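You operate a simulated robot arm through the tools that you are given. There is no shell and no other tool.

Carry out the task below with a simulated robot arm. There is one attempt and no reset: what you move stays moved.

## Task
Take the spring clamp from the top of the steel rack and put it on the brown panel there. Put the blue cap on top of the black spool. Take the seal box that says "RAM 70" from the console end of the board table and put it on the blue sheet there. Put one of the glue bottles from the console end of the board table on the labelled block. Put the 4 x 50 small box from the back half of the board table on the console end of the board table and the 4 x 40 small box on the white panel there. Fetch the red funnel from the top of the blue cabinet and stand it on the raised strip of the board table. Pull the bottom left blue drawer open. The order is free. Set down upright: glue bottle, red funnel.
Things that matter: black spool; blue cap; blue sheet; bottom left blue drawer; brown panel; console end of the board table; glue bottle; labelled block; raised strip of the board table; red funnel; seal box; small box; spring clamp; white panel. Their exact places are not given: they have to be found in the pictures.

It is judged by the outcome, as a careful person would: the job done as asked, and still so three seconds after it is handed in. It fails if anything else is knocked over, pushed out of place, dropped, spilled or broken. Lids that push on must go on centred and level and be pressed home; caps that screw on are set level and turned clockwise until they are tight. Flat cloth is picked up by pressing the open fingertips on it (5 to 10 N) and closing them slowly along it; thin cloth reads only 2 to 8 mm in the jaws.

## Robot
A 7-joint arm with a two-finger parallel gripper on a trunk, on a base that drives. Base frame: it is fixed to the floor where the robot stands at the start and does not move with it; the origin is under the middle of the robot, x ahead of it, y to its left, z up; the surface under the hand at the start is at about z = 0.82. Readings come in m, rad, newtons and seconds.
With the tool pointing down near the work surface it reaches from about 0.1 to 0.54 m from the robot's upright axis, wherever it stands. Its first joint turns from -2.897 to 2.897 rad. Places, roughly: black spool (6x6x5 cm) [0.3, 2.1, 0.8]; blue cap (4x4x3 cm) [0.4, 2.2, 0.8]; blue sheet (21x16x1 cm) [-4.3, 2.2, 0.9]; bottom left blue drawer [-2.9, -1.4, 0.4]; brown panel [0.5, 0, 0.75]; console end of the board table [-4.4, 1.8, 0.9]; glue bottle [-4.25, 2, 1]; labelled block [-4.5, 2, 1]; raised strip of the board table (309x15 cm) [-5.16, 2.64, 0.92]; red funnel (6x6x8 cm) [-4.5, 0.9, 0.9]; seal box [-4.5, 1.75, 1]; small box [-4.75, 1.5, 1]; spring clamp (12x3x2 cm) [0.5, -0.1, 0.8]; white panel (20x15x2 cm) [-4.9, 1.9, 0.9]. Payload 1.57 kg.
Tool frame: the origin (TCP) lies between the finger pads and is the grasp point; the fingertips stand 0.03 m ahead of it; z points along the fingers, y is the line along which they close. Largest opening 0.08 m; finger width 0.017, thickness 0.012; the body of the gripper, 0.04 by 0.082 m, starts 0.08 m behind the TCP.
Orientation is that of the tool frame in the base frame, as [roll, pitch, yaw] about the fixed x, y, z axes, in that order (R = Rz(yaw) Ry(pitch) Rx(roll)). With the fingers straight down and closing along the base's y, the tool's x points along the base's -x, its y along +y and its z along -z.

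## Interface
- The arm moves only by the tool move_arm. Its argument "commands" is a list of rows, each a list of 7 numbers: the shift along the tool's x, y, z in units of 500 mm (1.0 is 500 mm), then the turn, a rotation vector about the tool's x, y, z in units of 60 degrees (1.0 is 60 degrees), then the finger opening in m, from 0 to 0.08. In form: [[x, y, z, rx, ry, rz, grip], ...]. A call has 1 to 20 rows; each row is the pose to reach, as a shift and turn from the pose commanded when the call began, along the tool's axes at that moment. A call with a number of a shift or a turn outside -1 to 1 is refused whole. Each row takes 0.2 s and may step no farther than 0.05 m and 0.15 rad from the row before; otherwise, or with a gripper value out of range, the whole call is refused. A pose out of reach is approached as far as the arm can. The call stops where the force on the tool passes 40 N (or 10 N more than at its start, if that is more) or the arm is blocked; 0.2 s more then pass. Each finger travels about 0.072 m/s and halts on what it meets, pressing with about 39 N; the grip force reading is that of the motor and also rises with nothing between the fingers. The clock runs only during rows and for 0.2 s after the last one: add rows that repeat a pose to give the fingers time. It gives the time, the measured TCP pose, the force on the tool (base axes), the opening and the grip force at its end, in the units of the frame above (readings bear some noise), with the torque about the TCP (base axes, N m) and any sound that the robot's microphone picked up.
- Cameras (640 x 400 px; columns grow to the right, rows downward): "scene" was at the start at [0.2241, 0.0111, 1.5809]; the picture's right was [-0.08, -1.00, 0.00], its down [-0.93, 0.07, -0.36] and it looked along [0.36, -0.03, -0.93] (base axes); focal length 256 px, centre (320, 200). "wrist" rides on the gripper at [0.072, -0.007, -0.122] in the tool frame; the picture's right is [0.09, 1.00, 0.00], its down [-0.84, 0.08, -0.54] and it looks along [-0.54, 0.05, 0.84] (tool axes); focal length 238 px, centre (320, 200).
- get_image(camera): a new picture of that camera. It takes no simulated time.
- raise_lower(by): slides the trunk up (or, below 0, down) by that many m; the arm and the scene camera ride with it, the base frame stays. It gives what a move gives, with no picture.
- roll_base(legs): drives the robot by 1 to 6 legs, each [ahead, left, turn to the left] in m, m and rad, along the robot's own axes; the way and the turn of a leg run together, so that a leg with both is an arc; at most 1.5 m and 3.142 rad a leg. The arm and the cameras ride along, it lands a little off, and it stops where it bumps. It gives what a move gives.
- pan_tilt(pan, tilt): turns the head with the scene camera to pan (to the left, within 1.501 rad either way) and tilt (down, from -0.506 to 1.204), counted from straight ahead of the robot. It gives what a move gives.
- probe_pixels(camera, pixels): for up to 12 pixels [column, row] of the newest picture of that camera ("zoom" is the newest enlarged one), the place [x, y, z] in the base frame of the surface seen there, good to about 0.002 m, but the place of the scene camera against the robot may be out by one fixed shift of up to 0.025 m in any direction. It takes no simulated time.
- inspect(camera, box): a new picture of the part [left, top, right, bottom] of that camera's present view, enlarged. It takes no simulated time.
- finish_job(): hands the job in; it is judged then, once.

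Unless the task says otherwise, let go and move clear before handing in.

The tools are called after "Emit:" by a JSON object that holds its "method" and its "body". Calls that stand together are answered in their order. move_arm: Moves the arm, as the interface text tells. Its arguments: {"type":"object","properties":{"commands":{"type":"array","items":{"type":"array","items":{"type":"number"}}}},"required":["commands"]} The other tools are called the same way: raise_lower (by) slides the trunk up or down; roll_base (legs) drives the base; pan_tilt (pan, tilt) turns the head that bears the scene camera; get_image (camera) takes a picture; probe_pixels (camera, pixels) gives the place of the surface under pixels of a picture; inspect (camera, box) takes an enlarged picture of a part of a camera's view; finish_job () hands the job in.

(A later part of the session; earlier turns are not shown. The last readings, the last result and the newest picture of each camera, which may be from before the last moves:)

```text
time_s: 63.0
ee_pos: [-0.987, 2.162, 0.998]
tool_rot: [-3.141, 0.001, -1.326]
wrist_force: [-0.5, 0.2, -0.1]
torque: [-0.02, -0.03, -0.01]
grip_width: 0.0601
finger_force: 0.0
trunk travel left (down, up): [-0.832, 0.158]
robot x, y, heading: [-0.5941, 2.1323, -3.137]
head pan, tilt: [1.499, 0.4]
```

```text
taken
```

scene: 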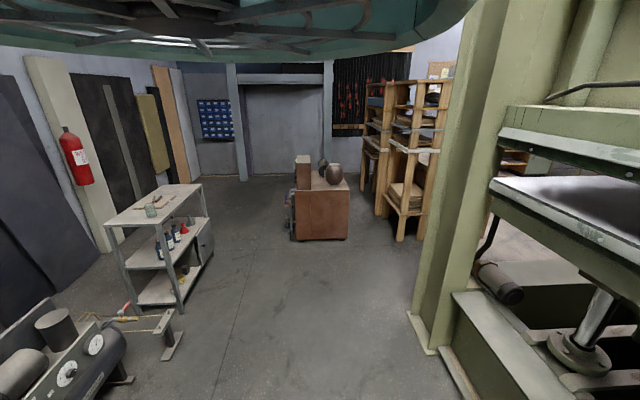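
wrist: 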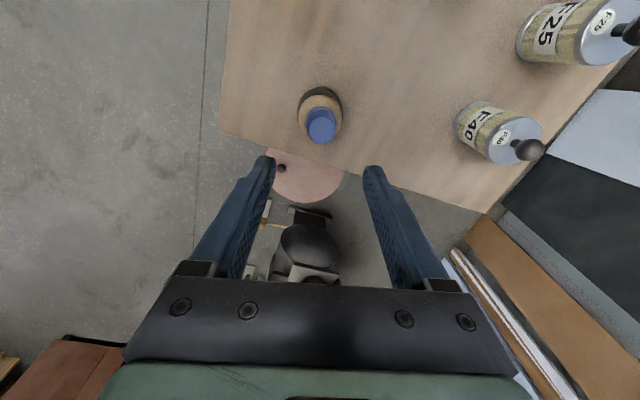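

The press ends at y≈0.55, with a passage at y≈0 between it and the wooden shelves (nearest leg at (-1.94,-0.53)). I'll drive south to y≈0.05 and look west.

Emit:
{"method": "roll_base", "body": {"legs": [[0, 1.04, -0.005], [0, 1.04, 0]]}}

Emit:
{"method": "pan_tilt", "body": {"pan": 0.0, "tilt": 0.4}}

Emit:
{"method": "get_image", "body": {"camera": "scene"}}

```text
time_s: 73.3
ee_pos: [-0.9803, 0.0877, 0.9985]
tool_rot: [3.141, -0.001, -1.346]
wrist_force: [0.5, -0.3, 0.0]
torque: [0.01, -0.01, 0.02]
grip_width: 0.0599
finger_force: 0.1
trunk travel left (down, up): [-0.832, 0.158]
robot x, y, heading: [-0.5875, 0.0573, 3.136]
head pan, tilt: [1.499, 0.4]
```

```text
time_s: 74.9
ee_pos: [-0.9815, 0.0871, 0.9978]
tool_rot: [-3.141, -0.001, -1.343]
wrist_force: [-0.3, -0.7, 0.3]
torque: [0.01, 0.02, -0.03]
grip_width: 0.0602
finger_force: 0.0
trunk travel left (down, up): [-0.832, 0.158]
robot x, y, heading: [-0.5902, 0.0535, 3.137]
head pan, tilt: [0.0, 0.4]
```

```text
taken
```

scene: 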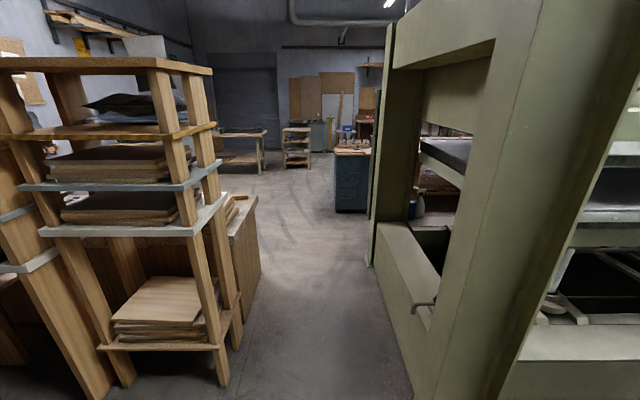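

Emit:
{"method": "probe_pixels", "body": {"camera": "scene", "pixels": [[225, 380], [240, 345], [260, 260], [415, 390], [370, 262], [350, 215], [335, 205], [410, 310], [375, 240], [255, 175], [300, 165], [350, 150]]}}

Emit:
{"method": "inspect", "body": {"camera": "scene", "box": [230, 90, 430, 240]}}

```text
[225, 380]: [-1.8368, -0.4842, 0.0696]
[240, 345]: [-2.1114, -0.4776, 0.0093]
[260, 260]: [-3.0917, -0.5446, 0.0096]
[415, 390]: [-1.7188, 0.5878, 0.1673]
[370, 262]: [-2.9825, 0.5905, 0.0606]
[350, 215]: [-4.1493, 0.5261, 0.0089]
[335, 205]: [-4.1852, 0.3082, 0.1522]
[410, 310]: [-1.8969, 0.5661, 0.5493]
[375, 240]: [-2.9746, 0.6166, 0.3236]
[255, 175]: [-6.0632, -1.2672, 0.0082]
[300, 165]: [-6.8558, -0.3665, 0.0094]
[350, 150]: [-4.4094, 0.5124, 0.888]
```

```text
2.67 times, centred on (330, 165) of scene
```

zoom: 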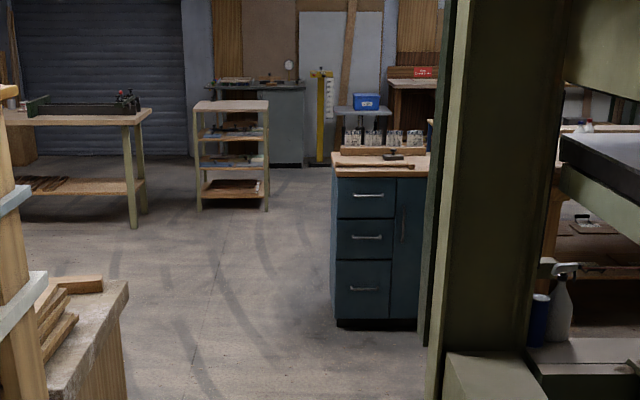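

The passage runs straight west, y from -0.48 to 0.57, with the blue cabinet ahead at (-4.2,0.4). I'll drive straight through to x≈-3.2 and look around.

Emit:
{"method": "roll_base", "body": {"legs": [[1.3, 0, 0.004], [1.25, 0, 0]]}}

Emit:
{"method": "get_image", "body": {"camera": "scene"}}

Emit:
{"method": "pan_tilt", "body": {"pan": 1.4, "tilt": 0.6}}

Emit:
{"method": "get_image", "body": {"camera": "scene"}}

```text
time_s: 87.4
ee_pos: [-3.542, 0.0975, 0.9979]
tool_rot: [-3.14, 0.0, -1.349]
wrist_force: [-0.6, -0.3, 0.6]
torque: [0.05, 0.0, 0.0]
grip_width: 0.0601
finger_force: 0.0
trunk travel left (down, up): [-0.832, 0.158]
robot x, y, heading: [-3.1494, 0.0617, 3.131]
head pan, tilt: [0.0, 0.4]
```

```text
taken
```

scene: 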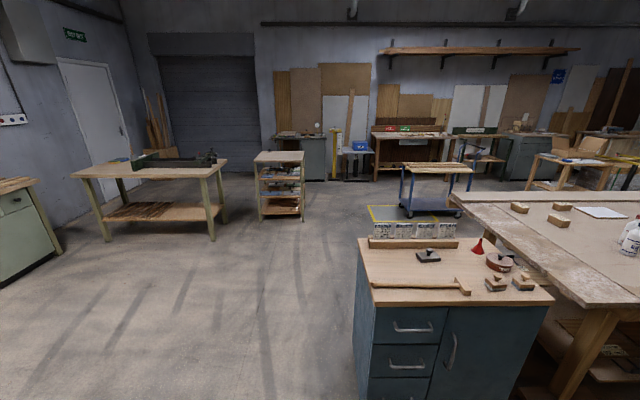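

```text
time_s: 89.0
ee_pos: [-3.5422, 0.0974, 0.9977]
tool_rot: [-3.141, 0.001, -1.348]
wrist_force: [-0.6, 0.3, 0.1]
torque: [-0.01, -0.01, 0.01]
grip_width: 0.0599
finger_force: 0.0
trunk travel left (down, up): [-0.832, 0.158]
robot x, y, heading: [-3.1481, 0.0604, 3.135]
head pan, tilt: [1.4, 0.6]
```

```text
taken
```

scene: 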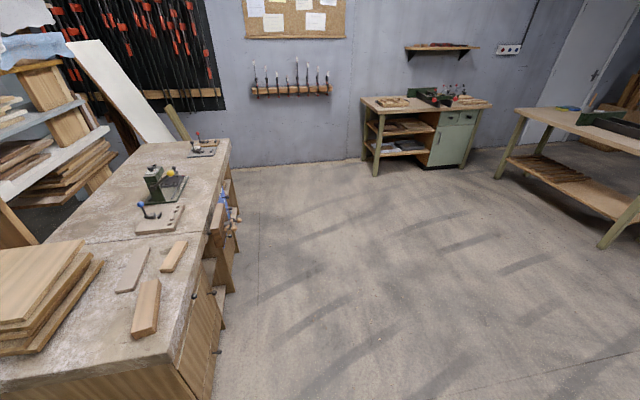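

The red funnel is on the blue cabinet, at (478,245) in the earlier picture. The drawers must be on the west face of the workbench at (-2.9,-1.4), so I'll drive round to face that side.

Emit:
{"method": "probe_pixels", "body": {"camera": "scene", "pixels": [[228, 195], [215, 352], [195, 295], [225, 290], [230, 150], [170, 370], [205, 330], [232, 180], [240, 240], [210, 395], [300, 250]]}}

Emit:
{"method": "roll_base", "body": {"legs": [[0.6, 0, 0], [0, 1.3, 0], [0, 0, 3.14]]}}

Emit:
{"method": "pan_tilt", "body": {"pan": 0.0, "tilt": 0.8}}

Emit:
{"method": "get_image", "body": {"camera": "scene"}}

```text
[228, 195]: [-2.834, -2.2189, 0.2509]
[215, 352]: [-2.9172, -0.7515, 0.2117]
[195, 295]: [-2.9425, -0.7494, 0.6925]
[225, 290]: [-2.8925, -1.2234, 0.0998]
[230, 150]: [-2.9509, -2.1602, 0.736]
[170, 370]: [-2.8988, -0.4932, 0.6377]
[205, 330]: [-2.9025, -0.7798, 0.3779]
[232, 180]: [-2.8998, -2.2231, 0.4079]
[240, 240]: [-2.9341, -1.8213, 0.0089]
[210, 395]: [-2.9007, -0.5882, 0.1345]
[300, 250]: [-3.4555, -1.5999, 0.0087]
```

```text
time_s: 105.9
ee_pos: [-3.3719, -1.2507, 0.998]
tool_rot: [3.142, 0.001, 1.826]
wrist_force: [-0.6, 0.5, -0.2]
torque: [0.0, 0.0, -0.01]
grip_width: 0.06
finger_force: 0.0
trunk travel left (down, up): [-0.832, 0.158]
robot x, y, heading: [-3.7686, -1.2302, 0.028]
head pan, tilt: [1.4, 0.6]
```

```text
time_s: 107.4
ee_pos: [-3.371, -1.2507, 0.9976]
tool_rot: [-3.141, -0.001, 1.827]
wrist_force: [0.0, 0.6, -0.2]
torque: [-0.01, 0.01, -0.01]
grip_width: 0.0599
finger_force: 0.1
trunk travel left (down, up): [-0.832, 0.158]
robot x, y, heading: [-3.7668, -1.2286, 0.022]
head pan, tilt: [0.0, 0.799]
```

```text
taken
```

scene: 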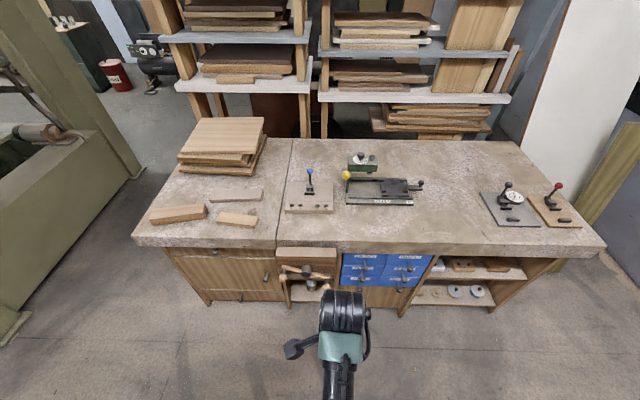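

The blue drawers are a 2×3 block at scene (385,268). The bottom left one is near (360,281), so I'll zoom in on it.

Emit:
{"method": "inspect", "body": {"camera": "scene", "box": [330, 240, 450, 315]}}

Emit:
{"method": "probe_pixels", "body": {"camera": "scene", "pixels": [[345, 281], [376, 278], [362, 279], [362, 286], [366, 256], [430, 262], [382, 270], [390, 248], [405, 278], [360, 294], [345, 258], [300, 272]]}}

```text
5.33 times, centred on (390, 278) of scene
```

zoom: 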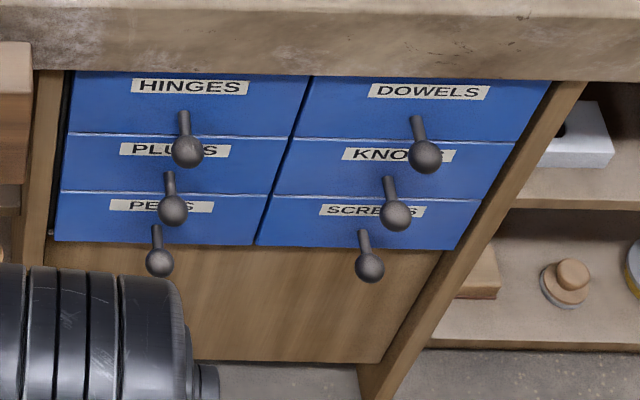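

```text
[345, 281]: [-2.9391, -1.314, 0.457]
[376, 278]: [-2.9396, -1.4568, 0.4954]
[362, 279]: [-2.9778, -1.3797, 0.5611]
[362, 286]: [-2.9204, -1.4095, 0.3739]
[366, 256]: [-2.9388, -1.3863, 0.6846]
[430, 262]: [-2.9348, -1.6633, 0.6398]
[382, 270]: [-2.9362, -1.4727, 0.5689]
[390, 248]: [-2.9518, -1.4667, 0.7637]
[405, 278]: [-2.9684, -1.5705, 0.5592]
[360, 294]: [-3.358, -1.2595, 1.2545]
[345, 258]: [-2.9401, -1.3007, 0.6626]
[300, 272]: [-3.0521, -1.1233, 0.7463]
```

Emit:
{"method": "probe_pixels", "body": {"camera": "zoom", "pixels": [[160, 262], [157, 235], [172, 210], [168, 180], [187, 152], [369, 267], [120, 230], [120, 200], [120, 180], [120, 238], [65, 215], [250, 235]]}}

```text
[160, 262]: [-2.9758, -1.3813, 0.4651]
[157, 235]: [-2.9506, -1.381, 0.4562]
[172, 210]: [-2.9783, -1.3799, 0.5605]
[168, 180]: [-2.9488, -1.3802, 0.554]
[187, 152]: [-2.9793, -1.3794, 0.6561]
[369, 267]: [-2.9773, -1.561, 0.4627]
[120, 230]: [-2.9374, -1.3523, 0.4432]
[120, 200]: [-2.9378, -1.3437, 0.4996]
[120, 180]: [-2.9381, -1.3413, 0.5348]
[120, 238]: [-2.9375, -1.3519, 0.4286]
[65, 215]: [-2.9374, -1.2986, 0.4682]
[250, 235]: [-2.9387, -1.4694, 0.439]
```

The bottom left drawer ("PEGS") has a ball knob at about (-2.976,-1.381,0.456). I'll line the base up with it and turn the hand back to its straight yaw.

Emit:
{"method": "roll_base", "body": {"legs": [[0, -0.135, -0.022]]}}

Emit:
{"method": "move_arm", "body": {"commands": [[0, 0, 0, 0, 0, -0.12, 0.06], [0, 0, 0, 0, 0, -0.24, 0.06], [0, 0, 0, 0, 0, -0.36, 0.06], [0, 0, 0, 0, 0, -0.48, 0.06], [0, 0, 0, 0, 0, -0.6, 0.06], [0, 0, 0, 0, 0, -0.72, 0.06], [0, 0, 0, 0, 0, -0.84, 0.06], [0, 0, 0, 0, 0, -0.96, 0.06]]}}

Emit:
{"method": "move_arm", "body": {"commands": [[0, 0, 0, 0, 0, -0.11, 0.06], [0, 0, 0, 0, 0, -0.22, 0.06], [0, 0, 0, 0, 0, -0.317, 0.06], [0, 0, 0, 0, 0, -0.317, 0.06]]}}

Emit:
{"method": "raise_lower", "body": {"by": -0.4}}

```text
time_s: 108.7
ee_pos: [-3.3704, -1.3933, 0.9989]
tool_rot: [-3.141, -0.001, 1.805]
wrist_force: [0.4, 0.0, -0.4]
torque: [0.0, 0.0, 0.01]
grip_width: 0.0596
finger_force: 0.2
trunk travel left (down, up): [-0.832, 0.158]
robot x, y, heading: [-3.763, -1.3616, -0.002]
head pan, tilt: [0.0, 0.799]
```

```text
time_s: 110.5
ee_pos: [-3.3714, -1.3924, 0.998]
tool_rot: [-3.141, -0.001, 2.813]
wrist_force: [1.0, 0.5, 0.1]
torque: [0.01, 0.02, 0.01]
grip_width: 0.0602
finger_force: 0.1
trunk travel left (down, up): [-0.832, 0.158]
robot x, y, heading: [-3.7629, -1.3623, 0.004]
head pan, tilt: [0.0, 0.799]
```

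```text
time_s: 111.5
ee_pos: [-3.3711, -1.391, 0.9979]
tool_rot: [3.141, 0.001, -3.141]
wrist_force: [0.3, -0.8, -0.4]
torque: [-0.04, 0.0, -0.01]
grip_width: 0.0601
finger_force: 0.1
trunk travel left (down, up): [-0.832, 0.158]
robot x, y, heading: [-3.7687, -1.361, -0.003]
head pan, tilt: [0.0, 0.799]
```

```text
time_s: 115.3
ee_pos: [-3.371, -1.3922, 0.5982]
tool_rot: [3.141, 0.0, -3.141]
wrist_force: [0.3, -0.1, -0.3]
torque: [-0.02, -0.01, -0.05]
grip_width: 0.06
finger_force: 0.0
trunk travel left (down, up): [-0.432, 0.558]
robot x, y, heading: [-3.76, -1.363, 0.002]
head pan, tilt: [0.0, 0.799]
```

I'm aligned with the knob at hand height 0.6. I'll tilt the hand forward 60° while reaching out, then look through the wrist camera.

Emit:
{"method": "move_arm", "body": {"commands": [[-0.03, 0, 0, 0, -0.125, 0, 0.06], [-0.06, 0, 0, 0, -0.25, 0, 0.06], [-0.09, 0, 0, 0, -0.375, 0, 0.06], [-0.12, 0, 0, 0, -0.5, 0, 0.06], [-0.15, 0, 0, 0, -0.625, 0, 0.06], [-0.18, 0, 0, 0, -0.75, 0, 0.06], [-0.21, 0, 0, 0, -0.875, 0, 0.06], [-0.24, 0, 0, 0, -1.0, 0, 0.06], [-0.24, 0, 0, 0, -1.0, 0, 0.06]]}}

Emit:
{"method": "get_image", "body": {"camera": "wrist"}}

Emit:
{"method": "get_image", "body": {"camera": "scene"}}

```text
time_s: 117.3
ee_pos: [-3.2503, -1.3928, 0.5963]
tool_rot: [-3.14, 1.048, 3.14]
wrist_force: [0.3, -0.2, 0.3]
torque: [0.01, -0.01, 0.01]
grip_width: 0.0597
finger_force: 0.0
trunk travel left (down, up): [-0.432, 0.558]
robot x, y, heading: [-3.7625, -1.3578, 0.001]
head pan, tilt: [0.0, 0.799]
```

```text
taken
```

wrist: 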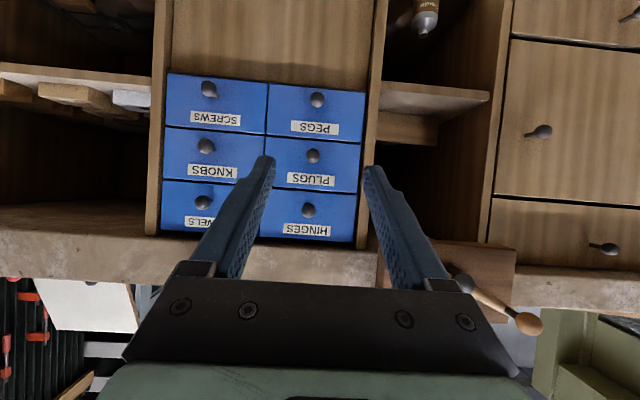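

```text
taken
```

scene: 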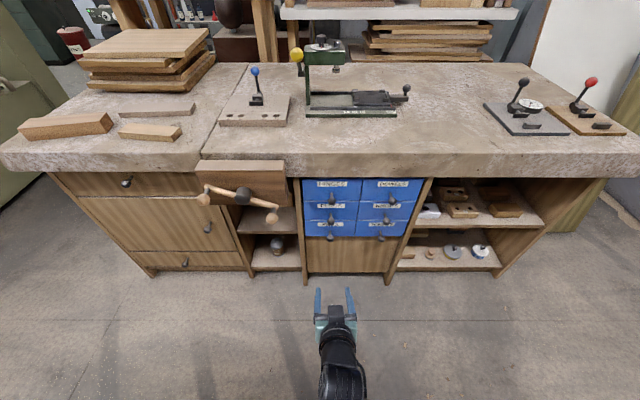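

The wrist view is upside down: the PEGS knob is at (317,99), with PLUGS and HINGES below it in the picture. I'll probe the knob.

Emit:
{"method": "inspect", "body": {"camera": "wrist", "box": [270, 75, 370, 150]}}

Emit:
{"method": "probe_pixels", "body": {"camera": "wrist", "pixels": [[317, 99], [313, 99], [321, 99], [317, 94], [317, 104], [300, 100], [317, 92], [313, 156], [310, 210], [330, 265], [340, 260]]}}

```text
5.33 times, centred on (320, 112) of wrist
```

zoom: 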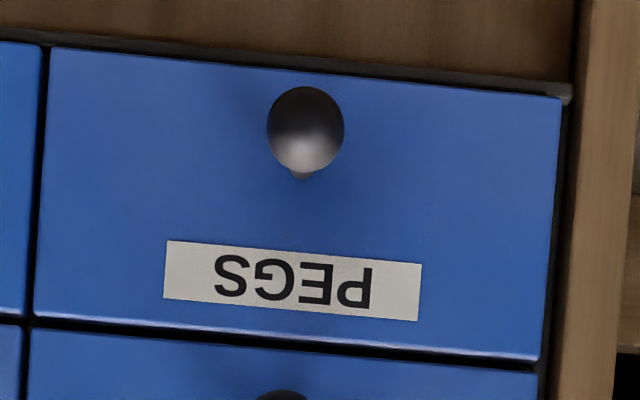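

```text
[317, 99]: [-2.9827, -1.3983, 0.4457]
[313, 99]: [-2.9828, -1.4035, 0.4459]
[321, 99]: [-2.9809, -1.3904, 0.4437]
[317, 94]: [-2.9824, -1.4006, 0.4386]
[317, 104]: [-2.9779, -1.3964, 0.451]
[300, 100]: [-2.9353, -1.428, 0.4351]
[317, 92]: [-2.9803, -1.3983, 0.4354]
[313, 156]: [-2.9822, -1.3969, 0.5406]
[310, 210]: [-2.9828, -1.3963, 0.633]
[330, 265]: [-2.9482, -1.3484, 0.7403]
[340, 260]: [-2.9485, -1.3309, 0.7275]
```

The knob's ball centre is about (-2.974,-1.398,0.444). I'll roll 0.17 m closer so it's well within the arm's reach, then re-measure.

Emit:
{"method": "roll_base", "body": {"legs": [[0.17, 0, 0]]}}

Emit:
{"method": "move_arm", "body": {"commands": [[0.04, 0, 0.023, 0, 0, 0, 0.05], [0.08, 0, 0.046, 0, 0, 0, 0.05], [0.12, 0, 0.07, 0, 0, 0, 0.05], [0.16, 0, 0.092, 0, 0, 0, 0.05], [0.2, 0, 0.115, 0, 0, 0, 0.05], [0.2, 0, 0.115, 0, 0, 0, 0.05]]}}

Emit:
{"method": "get_image", "body": {"camera": "wrist"}}

```text
time_s: 118.8
ee_pos: [-3.079, -1.3917, 0.598]
tool_rot: [-3.141, 1.048, 3.14]
wrist_force: [0.8, 0.7, 0.3]
torque: [0.0, 0.02, -0.03]
grip_width: 0.0598
finger_force: 0.1
trunk travel left (down, up): [-0.432, 0.558]
robot x, y, heading: [-3.5908, -1.3618, -0.0]
head pan, tilt: [0.0, 0.799]
```

```text
time_s: 120.2
ee_pos: [-3.0785, -1.3926, 0.4821]
tool_rot: [-3.139, 1.048, -3.141]
wrist_force: [0.6, 0.3, -0.7]
torque: [0.01, 0.02, -0.01]
grip_width: 0.05
finger_force: 0.1
trunk travel left (down, up): [-0.432, 0.558]
robot x, y, heading: [-3.5921, -1.3604, -0.002]
head pan, tilt: [0.0, 0.799]
```

```text
taken
```

wrist: 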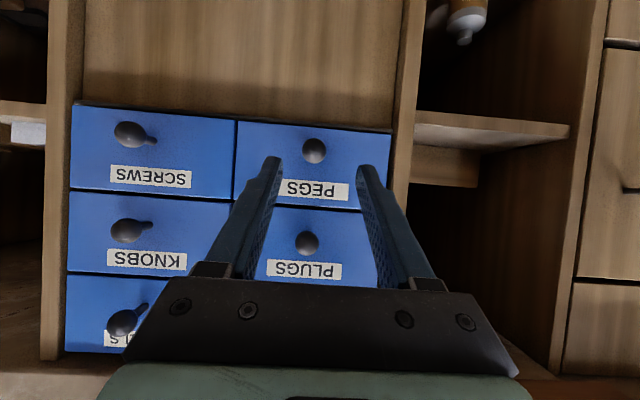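

Emit:
{"method": "probe_pixels", "body": {"camera": "wrist", "pixels": [[314, 150], [303, 150], [325, 150], [314, 140], [314, 160], [290, 150]]}}

```text
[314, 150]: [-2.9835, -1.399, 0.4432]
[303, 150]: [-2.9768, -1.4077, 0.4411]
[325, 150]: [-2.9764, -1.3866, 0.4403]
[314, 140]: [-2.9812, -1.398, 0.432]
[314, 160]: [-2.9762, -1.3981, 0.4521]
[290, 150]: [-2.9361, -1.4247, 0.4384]
```

Emit:
{"method": "move_arm", "body": {"commands": [[-0.018, -0.006, 0.02, 0, 0, 0, 0.05], [-0.0366, -0.011, 0.06, 0, 0, 0, 0.05], [-0.0366, -0.011, 0.11, 0, 0, 0, 0.05], [-0.0366, -0.011, 0.16, 0, 0, 0, 0.05], [-0.0366, -0.011, 0.197, 0, 0, 0, 0.05], [-0.0366, -0.011, 0.197, 0, 0, 0, 0.05]]}}

Emit:
{"method": "move_arm", "body": {"commands": [[0, 0, 0, 0, 0, 0, 0.035], [0, 0, 0, 0, 0, 0, 0.02], [0, 0, 0, 0, 0, 0, 0.01], [0, 0, 0, 0, 0, 0, 0.0], [0, 0, 0, 0, 0, 0, 0.0]]}}

Emit:
{"method": "get_image", "body": {"camera": "wrist"}}

```text
time_s: 121.6
ee_pos: [-2.9934, -1.3981, 0.453]
tool_rot: [3.139, 1.048, 3.14]
wrist_force: [0.1, 0.0, -0.3]
torque: [0.03, 0.0, -0.01]
grip_width: 0.0498
finger_force: 0.1
out of reach, approached as far as the arm can: row 5, 6
trunk travel left (down, up): [-0.432, 0.558]
robot x, y, heading: [-3.5926, -1.3588, 0.001]
head pan, tilt: [0.0, 0.799]
```

```text
time_s: 122.8
ee_pos: [-2.994, -1.3977, 0.4526]
tool_rot: [-3.14, 1.047, -3.139]
wrist_force: [-0.6, 5.2, 0.8]
torque: [0.05, -0.03, 0.13]
grip_width: 0.0252
finger_force: 36.5
trunk travel left (down, up): [-0.432, 0.558]
robot x, y, heading: [-3.5918, -1.3577, 0.004]
head pan, tilt: [0.0, 0.799]
```

```text
taken
```

wrist: 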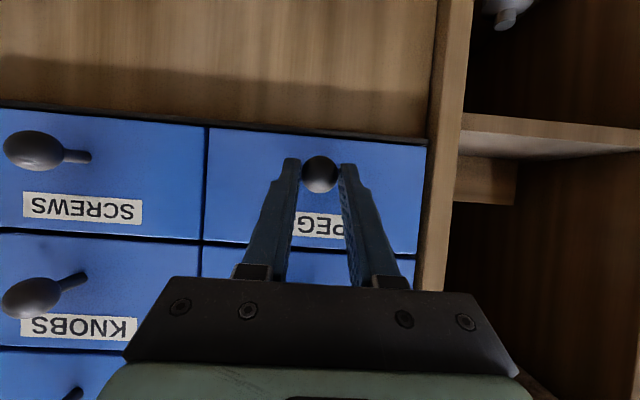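

The ball is gripped (opening 0.025, 36 N). I'll pull straight back along -x in small steps.

Emit:
{"method": "move_arm", "body": {"commands": [[0.02, 0, -0.0346, 0, 0, 0, 0], [0.04, 0, -0.0693, 0, 0, 0, 0], [0.06, 0, -0.104, 0, 0, 0, 0], [0.08, 0, -0.1386, 0, 0, 0, 0], [0.1, 0, -0.173, 0, 0, 0, 0], [0.1, 0, -0.173, 0, 0, 0, 0]]}}

Emit:
{"method": "get_image", "body": {"camera": "wrist"}}

```text
time_s: 124.2
ee_pos: [-3.0928, -1.397, 0.4533]
tool_rot: [-3.141, 1.048, -3.141]
wrist_force: [0.4, 12.1, -2.7]
torque: [0.15, -0.21, 0.32]
grip_width: 0.0254
finger_force: 36.4
trunk travel left (down, up): [-0.432, 0.558]
robot x, y, heading: [-3.5925, -1.3609, 0.008]
head pan, tilt: [0.0, 0.799]
```

```text
taken
```

wrist: 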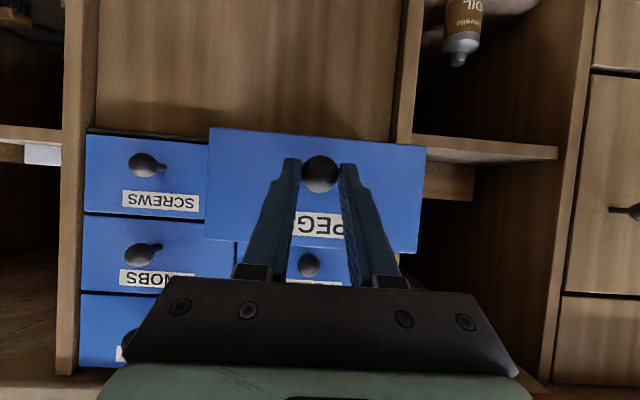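

The drawer is coming out, about 0.10 m so far. I'll continue another 0.1 m.

Emit:
{"method": "move_arm", "body": {"commands": [[0.02, -0.004, -0.0346, 0, 0, 0, 0], [0.04, -0.006, -0.0693, 0, 0, 0, 0], [0.06, -0.006, -0.104, 0, 0, 0, 0], [0.08, -0.006, -0.1386, 0, 0, 0, 0], [0.1, -0.006, -0.173, 0, 0, 0, 0], [0.1, -0.006, -0.173, 0, 0, 0, 0]]}}

Emit:
{"method": "get_image", "body": {"camera": "scene"}}

```text
time_s: 125.6
ee_pos: [-3.1948, -1.4029, 0.453]
tool_rot: [-3.137, 1.044, 3.14]
wrist_force: [-0.3, -0.5, 0.2]
torque: [0.01, -0.01, 0.01]
grip_width: 0.0001
finger_force: 21.2
trunk travel left (down, up): [-0.432, 0.558]
robot x, y, heading: [-3.5934, -1.3595, 0.006]
head pan, tilt: [0.0, 0.799]
```

```text
taken
```

scene: 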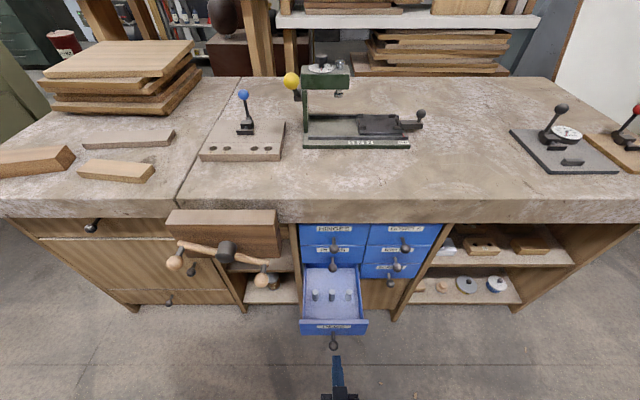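

The fingers slid off the knob, and the drawer stands well out at scene (333,300). I'll measure how far.

Emit:
{"method": "probe_pixels", "body": {"camera": "scene", "pixels": [[333, 326], [310, 326], [355, 326], [333, 318], [333, 280], [385, 270], [305, 268], [360, 268], [315, 293]]}}

Emit:
{"method": "inspect", "body": {"camera": "scene", "box": [280, 210, 440, 360]}}

```text
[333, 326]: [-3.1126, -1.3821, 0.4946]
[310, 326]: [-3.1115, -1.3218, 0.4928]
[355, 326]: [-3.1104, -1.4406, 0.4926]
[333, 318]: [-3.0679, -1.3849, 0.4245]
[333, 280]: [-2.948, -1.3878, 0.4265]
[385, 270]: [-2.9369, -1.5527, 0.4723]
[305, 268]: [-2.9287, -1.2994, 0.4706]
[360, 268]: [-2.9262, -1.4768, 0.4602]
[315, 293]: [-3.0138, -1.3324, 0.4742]
```

```text
2.67 times, centred on (360, 285) of scene
```

zoom: 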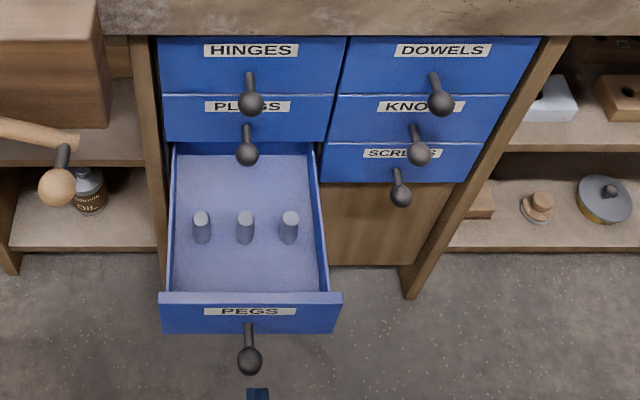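

The drawer is open about 0.17 m and seems to have reached its stop. I'll back away, raise the trunk, and stand the hand downward again.

Emit:
{"method": "roll_base", "body": {"legs": [[-0.3, 0, 0]]}}

Emit:
{"method": "raise_lower", "body": {"by": 0.4}}

Emit:
{"method": "move_arm", "body": {"commands": [[0, 0, 0, 0, 0.125, 0, 0.02], [0, 0, 0, 0, 0.25, 0, 0.04], [0, 0, 0, 0, 0.375, 0, 0.06], [0, 0, 0, 0, 0.5, 0, 0.06], [0, 0, 0, 0, 0.625, 0, 0.06], [0, 0, 0, 0, 0.75, 0, 0.06], [0, 0, 0, 0, 0.875, 0, 0.06], [0, 0, 0, 0, 1.0, 0, 0.06], [0, 0, 0, 0, 1.0, 0, 0.06]]}}

Emit:
{"method": "move_arm", "body": {"commands": [[0, 0, -0.08, 0, 0, 0, 0.06], [0, 0, -0.16, 0, 0, 0, 0.06], [0, 0, -0.24, 0, 0, 0, 0.06], [0, 0, -0.32, 0, 0, 0, 0.06], [0, 0, -0.36, 0, 0, 0, 0.06]]}}

Emit:
{"method": "get_image", "body": {"camera": "scene"}}

```text
time_s: 127.7
ee_pos: [-3.4924, -1.4008, 0.454]
tool_rot: [3.141, 1.047, 3.141]
wrist_force: [0.3, 0.3, 0.1]
torque: [0.02, 0.01, -0.02]
grip_width: 0.0
finger_force: 21.7
trunk travel left (down, up): [-0.432, 0.558]
robot x, y, heading: [-3.8919, -1.3571, 0.004]
head pan, tilt: [0.0, 0.799]
```

```text
time_s: 131.5
ee_pos: [-3.4943, -1.4004, 0.8551]
tool_rot: [3.141, 1.046, 3.141]
wrist_force: [-0.1, -0.4, -0.1]
torque: [-0.04, 0.01, 0.03]
grip_width: 0.0
finger_force: 21.3
trunk travel left (down, up): [-0.832, 0.158]
robot x, y, heading: [-3.8913, -1.3595, 0.008]
head pan, tilt: [0.0, 0.799]
```

```text
time_s: 133.5
ee_pos: [-3.4934, -1.4004, 0.8553]
tool_rot: [-3.141, -0.001, -3.142]
wrist_force: [-0.2, 0.6, 0.7]
torque: [-0.02, -0.04, 0.02]
grip_width: 0.0598
finger_force: 0.1
out of reach, approached as far as the arm can: row 1, 2
trunk travel left (down, up): [-0.832, 0.158]
robot x, y, heading: [-3.8916, -1.3574, 0.001]
head pan, tilt: [0.0, 0.799]
```

```text
time_s: 134.7
ee_pos: [-3.4931, -1.4011, 1.0356]
tool_rot: [3.141, 0.0, -3.14]
wrist_force: [0.5, -0.1, 0.5]
torque: [-0.01, -0.01, 0.02]
grip_width: 0.0602
finger_force: 0.1
trunk travel left (down, up): [-0.832, 0.158]
robot x, y, heading: [-3.8925, -1.361, 0.002]
head pan, tilt: [0.0, 0.799]
```

```text
taken
```

scene: 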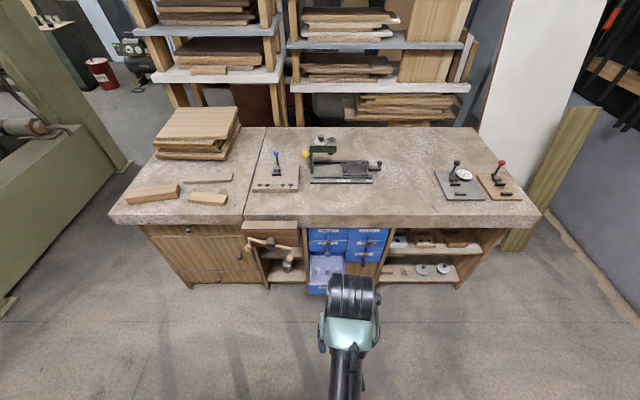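

Now for the red funnel. I'll turn to face the blue cabinet and look.

Emit:
{"method": "roll_base", "body": {"legs": [[-0.3, 0, 0], [0, 0, 1.57], [0.5, 0, 0]]}}

Emit:
{"method": "pan_tilt", "body": {"pan": 0.0, "tilt": 0.55}}

Emit:
{"method": "get_image", "body": {"camera": "scene"}}

```text
time_s: 143.1
ee_pos: [-4.1471, -0.4609, 1.0349]
tool_rot: [3.142, 0.0, -1.571]
wrist_force: [-0.3, 0.1, 0.6]
torque: [0.0, 0.0, -0.02]
grip_width: 0.0601
finger_force: 0.1
trunk travel left (down, up): [-0.832, 0.158]
robot x, y, heading: [-4.1883, -0.8621, 1.578]
head pan, tilt: [0.0, 0.799]
```

```text
time_s: 143.9
ee_pos: [-4.1489, -0.4619, 1.0346]
tool_rot: [3.14, 0.0, -1.574]
wrist_force: [-0.7, 0.7, -0.6]
torque: [0.01, 0.02, -0.03]
grip_width: 0.0601
finger_force: 0.0
trunk travel left (down, up): [-0.832, 0.158]
robot x, y, heading: [-4.1893, -0.8636, 1.571]
head pan, tilt: [0.0, 0.55]
```

```text
taken
```

scene: 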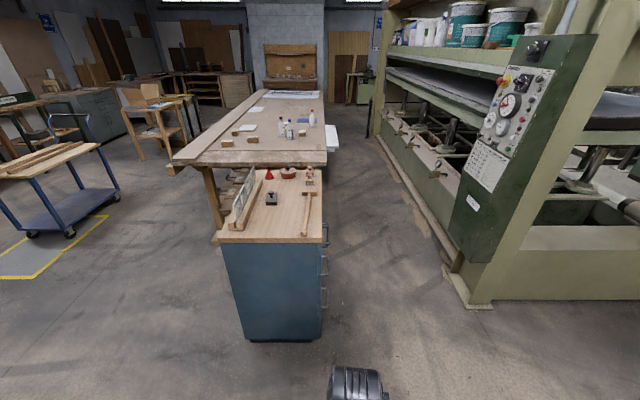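

Emit:
{"method": "inspect", "body": {"camera": "scene", "box": [150, 80, 390, 250]}}

Emit:
{"method": "probe_pixels", "body": {"camera": "scene", "pixels": [[270, 175], [220, 238], [322, 240], [290, 173], [270, 200], [250, 175], [322, 170], [170, 165], [325, 160], [385, 150], [465, 300], [345, 250]]}}

```text
2.35 times, centred on (270, 165) of scene
```

zoom: 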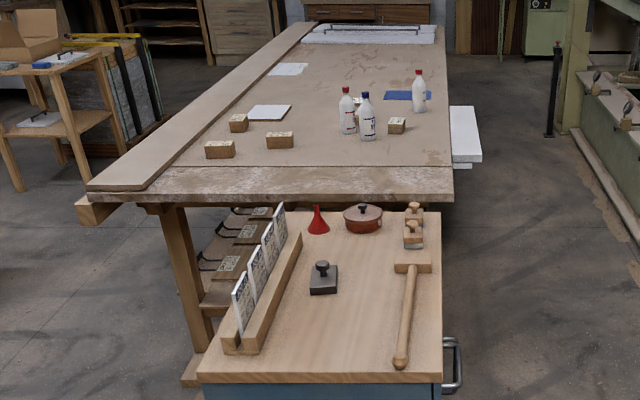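

```text
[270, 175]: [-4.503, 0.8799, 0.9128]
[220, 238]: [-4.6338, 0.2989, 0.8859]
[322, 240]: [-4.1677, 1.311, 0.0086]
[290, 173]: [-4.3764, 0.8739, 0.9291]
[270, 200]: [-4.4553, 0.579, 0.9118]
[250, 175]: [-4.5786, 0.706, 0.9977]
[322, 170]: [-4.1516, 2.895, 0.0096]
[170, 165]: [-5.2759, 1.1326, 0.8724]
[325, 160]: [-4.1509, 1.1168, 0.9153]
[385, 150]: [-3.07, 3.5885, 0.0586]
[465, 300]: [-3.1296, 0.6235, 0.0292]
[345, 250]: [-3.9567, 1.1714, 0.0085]
```

The funnel is at (-4.50,0.88) on the cabinet. The west side of the cabinet looks clear to stand on and is also close to the raised strip. I'll raise the hand and drive round to (-4.93,0.6).

Emit:
{"method": "move_arm", "body": {"commands": [[0, 0, -0.08, 0, 0, 0, 0.06], [0, 0, -0.16, 0, 0, 0, 0.06], [0, 0, -0.22, 0, 0, 0, 0.06], [0, 0, -0.22, 0, 0, 0, 0.06]]}}

Emit:
{"method": "roll_base", "body": {"legs": [[0, 0.75, 0], [0.7, 0, 0]]}}

Emit:
{"method": "pan_tilt", "body": {"pan": 0.0, "tilt": 0.9}}

Emit:
{"method": "get_image", "body": {"camera": "scene"}}

```text
time_s: 144.9
ee_pos: [-4.1487, -0.4612, 1.0349]
tool_rot: [3.141, -0.002, -1.573]
wrist_force: [0.7, 0.3, 0.3]
torque: [0.01, -0.01, 0.02]
grip_width: 0.0601
finger_force: 0.0
out of reach, approached as far as the arm can: row 1, 2, 3, 4
trunk travel left (down, up): [-0.832, 0.158]
robot x, y, heading: [-4.1914, -0.8614, 1.574]
head pan, tilt: [0.0, 0.55]
```

```text
time_s: 152.4
ee_pos: [-4.9119, 0.2285, 1.0342]
tool_rot: [3.14, 0.0, -1.563]
wrist_force: [0.2, 0.3, 0.2]
torque: [-0.02, 0.0, 0.02]
grip_width: 0.0602
finger_force: 0.2
trunk travel left (down, up): [-0.832, 0.158]
robot x, y, heading: [-4.9521, -0.1689, 1.577]
head pan, tilt: [0.0, 0.55]
```

```text
time_s: 153.2
ee_pos: [-4.9121, 0.2297, 1.0357]
tool_rot: [3.141, 0.0, -1.565]
wrist_force: [-0.5, 0.0, 0.2]
torque: [0.01, -0.01, -0.01]
grip_width: 0.06
finger_force: 0.1
trunk travel left (down, up): [-0.832, 0.158]
robot x, y, heading: [-4.9471, -0.1703, 1.579]
head pan, tilt: [0.0, 0.901]
```

```text
taken
```

scene: 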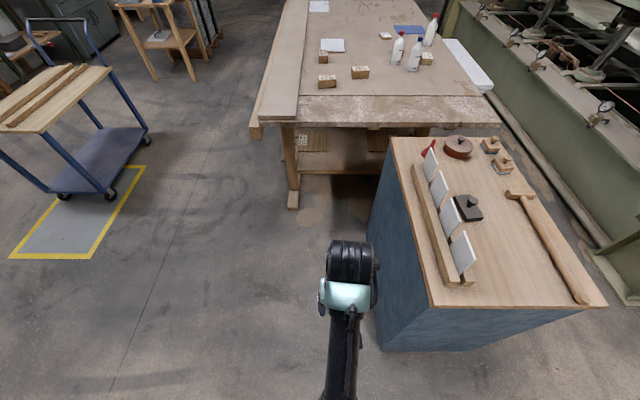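

Emit:
{"method": "probe_pixels", "body": {"camera": "scene", "pixels": [[293, 205], [430, 155], [425, 165], [372, 245], [280, 130], [262, 120], [330, 250], [455, 275], [440, 260], [300, 115], [385, 340], [440, 143]]}}

Emit:
{"method": "inspect", "body": {"camera": "scene", "box": [240, 20, 520, 195]}}

Emit:
{"method": "raise_lower", "body": {"by": 0.12}}

```text
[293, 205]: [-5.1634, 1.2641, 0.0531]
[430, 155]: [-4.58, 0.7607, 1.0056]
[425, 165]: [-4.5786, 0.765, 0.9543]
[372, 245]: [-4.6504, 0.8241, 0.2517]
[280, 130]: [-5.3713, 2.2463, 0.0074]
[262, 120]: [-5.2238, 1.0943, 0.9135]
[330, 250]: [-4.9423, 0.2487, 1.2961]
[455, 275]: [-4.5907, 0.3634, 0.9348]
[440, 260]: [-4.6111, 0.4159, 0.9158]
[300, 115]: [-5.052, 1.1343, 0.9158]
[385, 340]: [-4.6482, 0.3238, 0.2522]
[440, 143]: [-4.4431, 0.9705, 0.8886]
```

```text
2.29 times, centred on (380, 108) of scene
```

zoom: 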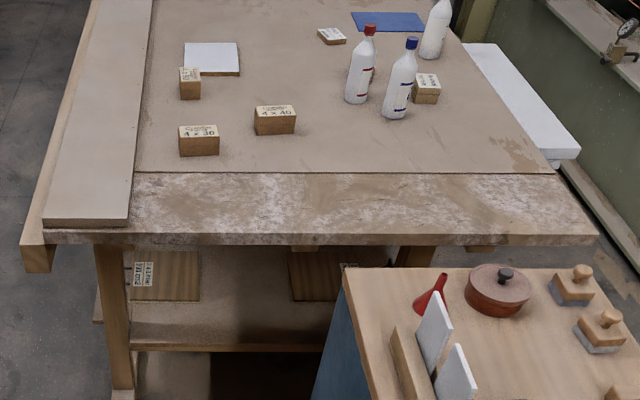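

```text
time_s: 154.7
ee_pos: [-4.9134, 0.2296, 1.1548]
tool_rot: [3.141, 0.0, -1.563]
wrist_force: [-0.3, 0.0, -1.1]
torque: [-0.03, 0.03, -0.04]
grip_width: 0.06
finger_force: 0.3
trunk travel left (down, up): [-0.952, 0.038]
robot x, y, heading: [-4.9463, -0.1702, 1.576]
head pan, tilt: [0.0, 0.901]
```

Labels read "4 x 30" and "4 x 40" on the two nearer boxes, and the white panel is at zoom (212,58). I'll drive forward beside the cabinet, then view the funnel with the head turned right.

Emit:
{"method": "roll_base", "body": {"legs": [[0, 0.04, 0], [0.74, 0, 0]]}}

Emit:
{"method": "pan_tilt", "body": {"pan": -0.7, "tilt": 1.0}}

Emit:
{"method": "get_image", "body": {"camera": "scene"}}

Emit:
{"method": "get_image", "body": {"camera": "wrist"}}

```text
time_s: 159.2
ee_pos: [-4.9603, 0.9674, 1.1541]
tool_rot: [-3.14, 0.0, -1.56]
wrist_force: [-0.6, -0.2, -0.2]
torque: [0.02, 0.0, 0.03]
grip_width: 0.0599
finger_force: 0.1
trunk travel left (down, up): [-0.952, 0.038]
robot x, y, heading: [-4.9956, 0.5661, 1.581]
head pan, tilt: [0.0, 0.901]
```

```text
time_s: 160.3
ee_pos: [-4.9601, 0.9669, 1.1543]
tool_rot: [3.141, 0.0, -1.561]
wrist_force: [0.0, 0.3, -0.6]
torque: [-0.01, -0.01, 0.01]
grip_width: 0.0602
finger_force: 0.1
trunk travel left (down, up): [-0.952, 0.038]
robot x, y, heading: [-4.9942, 0.569, 1.582]
head pan, tilt: [-0.7, 1.0]
```

```text
taken
```

scene: 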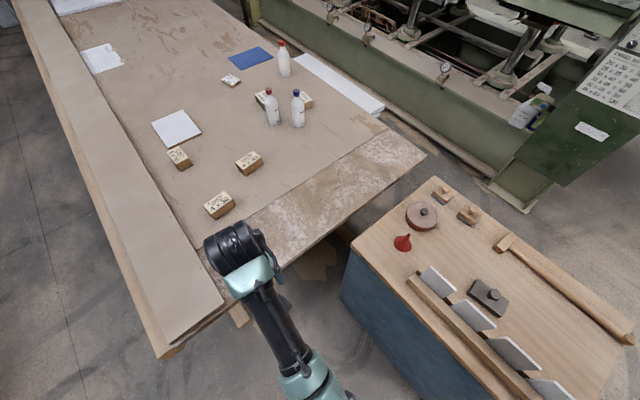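

```text
taken
```

wrist: 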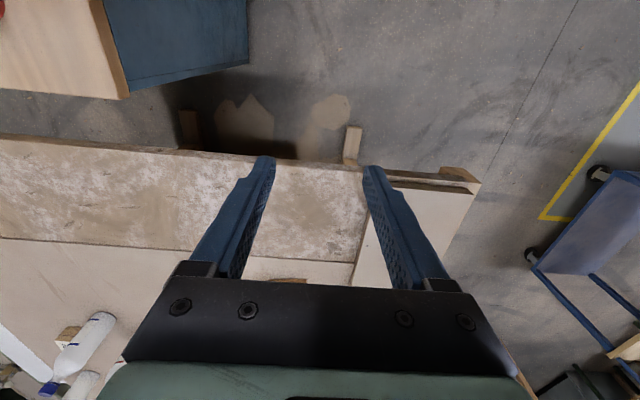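

This is a good view: the funnel is at scene (403,242), and the boxes, bottles, white panel and blue sheet are all on the table. I'll zoom in to read labels and probe.

Emit:
{"method": "inspect", "body": {"camera": "scene", "box": [140, 40, 340, 165]}}

Emit:
{"method": "probe_pixels", "body": {"camera": "scene", "pixels": [[403, 236], [403, 248], [395, 245], [411, 245], [422, 215], [430, 280], [400, 265], [355, 235], [437, 180], [170, 330], [100, 150], [255, 150]]}}

```text
3.20 times, centred on (240, 102) of scene
```

zoom: 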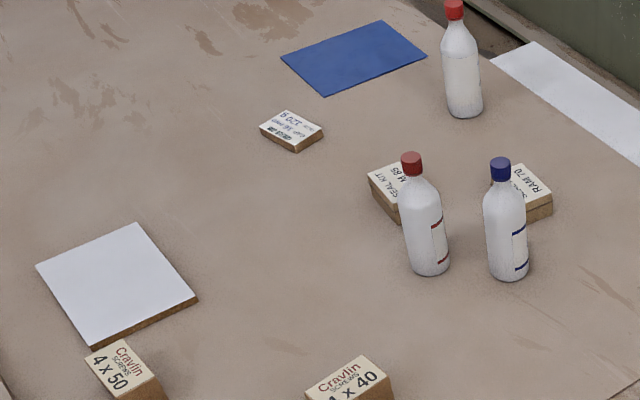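

```text
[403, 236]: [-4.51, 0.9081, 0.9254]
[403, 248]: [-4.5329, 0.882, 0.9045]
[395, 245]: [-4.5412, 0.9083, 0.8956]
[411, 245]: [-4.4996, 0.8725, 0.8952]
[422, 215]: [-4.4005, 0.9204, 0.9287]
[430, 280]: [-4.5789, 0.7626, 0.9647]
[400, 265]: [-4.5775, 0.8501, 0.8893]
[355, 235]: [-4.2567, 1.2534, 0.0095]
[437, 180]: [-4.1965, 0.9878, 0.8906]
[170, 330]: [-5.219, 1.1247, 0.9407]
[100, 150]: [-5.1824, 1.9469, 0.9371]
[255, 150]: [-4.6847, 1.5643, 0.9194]
```

The boxes are identified: "4 x 50" by the white panel, "4 x 40", "RAM 70" behind the blue-capped bottle, and a flat labelled block at zoom (290,130). First I'll roll forward 0.18 m and swing the hand over the funnel.

Emit:
{"method": "roll_base", "body": {"legs": [[0.18, -0.03, 0]]}}

Emit:
{"method": "move_arm", "body": {"commands": [[0.02, -0.06, 0, 0, 0, 0.08, 0.06], [0.05, -0.13, 0, 0, 0, 0.18, 0.06], [0.08, -0.2, 0, 0, 0, 0.28, 0.06], [0.12, -0.27, 0, 0, 0, 0.38, 0.06], [0.16, -0.34, 0, 0, 0, 0.48, 0.06], [0.2, -0.41, 0, 0, 0, 0.58, 0.06], [0.25, -0.48, 0, 0, 0, 0.68, 0.06], [0.3, -0.55, 0, 0, 0, 0.78, 0.06], [0.34, -0.62, 0, 0, 0, 0.88, 0.06], [0.37, -0.69, 0, 0, 0, 0.96, 0.06], [0.38, -0.73, 0, 0, 0, 1.0, 0.06], [0.38, -0.73, 0, 0, 0, 1.0, 0.06]]}}

Emit:
{"method": "get_image", "body": {"camera": "wrist"}}

```text
time_s: 161.8
ee_pos: [-4.932, 1.1459, 1.1556]
tool_rot: [-3.141, 0.001, -1.56]
wrist_force: [-0.3, 0.7, 0.5]
torque: [0.01, -0.02, -0.02]
grip_width: 0.06
finger_force: 0.1
trunk travel left (down, up): [-0.952, 0.038]
robot x, y, heading: [-4.9693, 0.7453, 1.582]
head pan, tilt: [-0.7, 1.0]
```

```text
time_s: 164.4
ee_pos: [-4.5652, 0.9599, 1.1553]
tool_rot: [-3.141, 0.001, -2.608]
wrist_force: [0.6, 0.5, 0.7]
torque: [-0.01, 0.0, 0.02]
grip_width: 0.0599
finger_force: 0.1
trunk travel left (down, up): [-0.952, 0.038]
robot x, y, heading: [-4.9686, 0.747, 1.585]
head pan, tilt: [-0.7, 1.0]
```

```text
taken
```

wrist: 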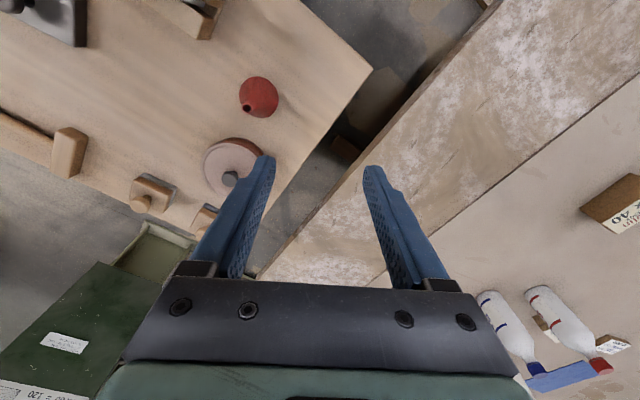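

Emit:
{"method": "inspect", "body": {"camera": "wrist", "box": [200, 55, 320, 130]}}

Emit:
{"method": "probe_pixels", "body": {"camera": "wrist", "pixels": [[248, 107], [258, 95], [265, 82], [275, 100], [240, 92], [230, 178], [255, 150], [300, 100], [229, 160], [265, 115]]}}

```text
5.33 times, centred on (260, 92) of wrist
```

zoom: 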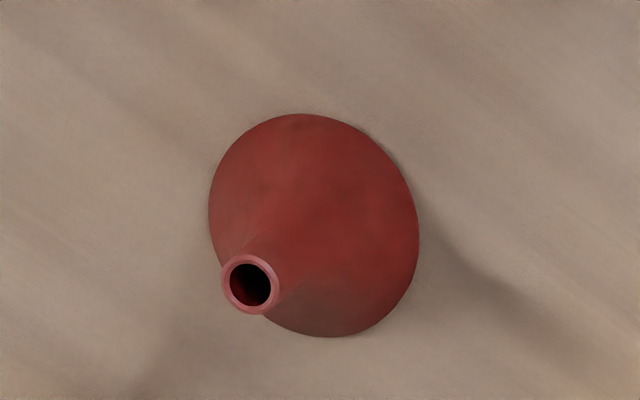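

```text
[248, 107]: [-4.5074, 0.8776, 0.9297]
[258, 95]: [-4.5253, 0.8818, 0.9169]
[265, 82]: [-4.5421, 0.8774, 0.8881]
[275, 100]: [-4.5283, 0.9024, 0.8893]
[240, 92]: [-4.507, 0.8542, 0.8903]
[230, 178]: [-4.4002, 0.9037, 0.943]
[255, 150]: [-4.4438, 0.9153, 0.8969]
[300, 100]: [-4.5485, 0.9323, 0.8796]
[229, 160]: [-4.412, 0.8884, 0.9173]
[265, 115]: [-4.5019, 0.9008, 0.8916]
```

Emit:
{"method": "probe_pixels", "body": {"camera": "zoom", "pixels": [[250, 259], [226, 284], [275, 284], [250, 310], [232, 265], [270, 265], [285, 270], [212, 200], [414, 240], [300, 117], [340, 333]]}}

```text
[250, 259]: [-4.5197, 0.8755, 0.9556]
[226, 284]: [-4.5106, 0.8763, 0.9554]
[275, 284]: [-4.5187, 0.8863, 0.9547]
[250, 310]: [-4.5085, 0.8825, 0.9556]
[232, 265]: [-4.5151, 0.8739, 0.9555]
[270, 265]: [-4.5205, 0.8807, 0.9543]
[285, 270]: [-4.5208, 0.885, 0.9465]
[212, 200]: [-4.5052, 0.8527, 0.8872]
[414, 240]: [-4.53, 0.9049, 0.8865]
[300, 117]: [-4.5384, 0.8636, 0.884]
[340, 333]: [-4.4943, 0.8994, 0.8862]
```

The spout top is at (-4.5145,0.880,0.9555) and about 12 mm wide. I'll move above it with the fingers half open and check.

Emit:
{"method": "move_arm", "body": {"commands": [[0, -0.06, 0.03, 0, 0, 0, 0.05], [-0.002, -0.12, 0.08, 0, 0, 0, 0.04], [-0.004, -0.17, 0.13, 0, 0, 0, 0.04], [-0.004, -0.188, 0.2, 0, 0, 0, 0.04], [-0.004, -0.188, 0.25, 0, 0, 0, 0.04], [-0.004, -0.188, 0.25, 0, 0, 0, 0.04]]}}

Emit:
{"method": "get_image", "body": {"camera": "wrist"}}

Emit:
{"method": "inspect", "body": {"camera": "wrist", "box": [260, 80, 380, 180]}}

```text
time_s: 165.8
ee_pos: [-4.5172, 0.8816, 1.0289]
tool_rot: [-3.139, 0.0, -2.607]
wrist_force: [-0.1, 0.0, 0.3]
torque: [0.02, 0.0, 0.02]
grip_width: 0.0401
finger_force: 0.0
trunk travel left (down, up): [-0.952, 0.038]
robot x, y, heading: [-4.9734, 0.7515, 1.582]
head pan, tilt: [-0.7, 1.0]
```

```text
taken
```

wrist: 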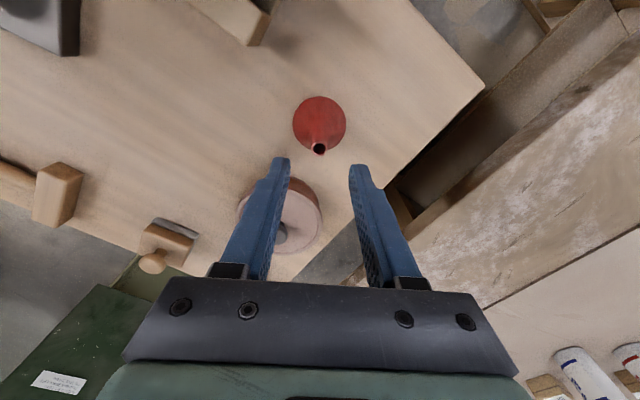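

```text
4.00 times, centred on (320, 130) of wrist
```

zoom: 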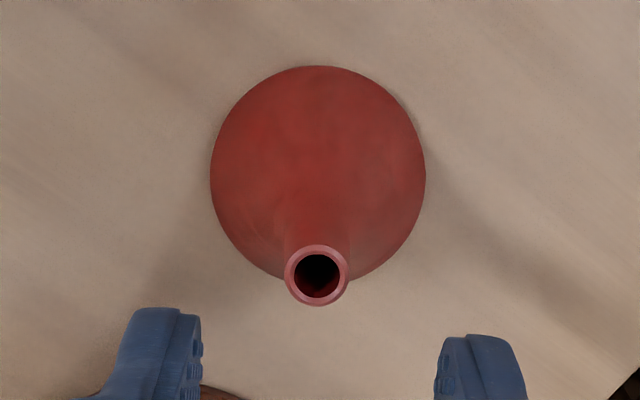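

Emit:
{"method": "probe_pixels", "body": {"camera": "zoom", "pixels": [[289, 275], [344, 275], [317, 248], [317, 301], [298, 258], [336, 258], [285, 230], [350, 230], [290, 255]]}}

```text
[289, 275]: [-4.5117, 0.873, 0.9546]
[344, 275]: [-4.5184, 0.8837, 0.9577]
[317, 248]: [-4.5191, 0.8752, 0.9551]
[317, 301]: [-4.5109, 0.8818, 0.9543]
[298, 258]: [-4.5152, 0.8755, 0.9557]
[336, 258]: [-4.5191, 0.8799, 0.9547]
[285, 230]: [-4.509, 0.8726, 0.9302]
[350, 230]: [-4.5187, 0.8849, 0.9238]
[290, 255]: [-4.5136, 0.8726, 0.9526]
```

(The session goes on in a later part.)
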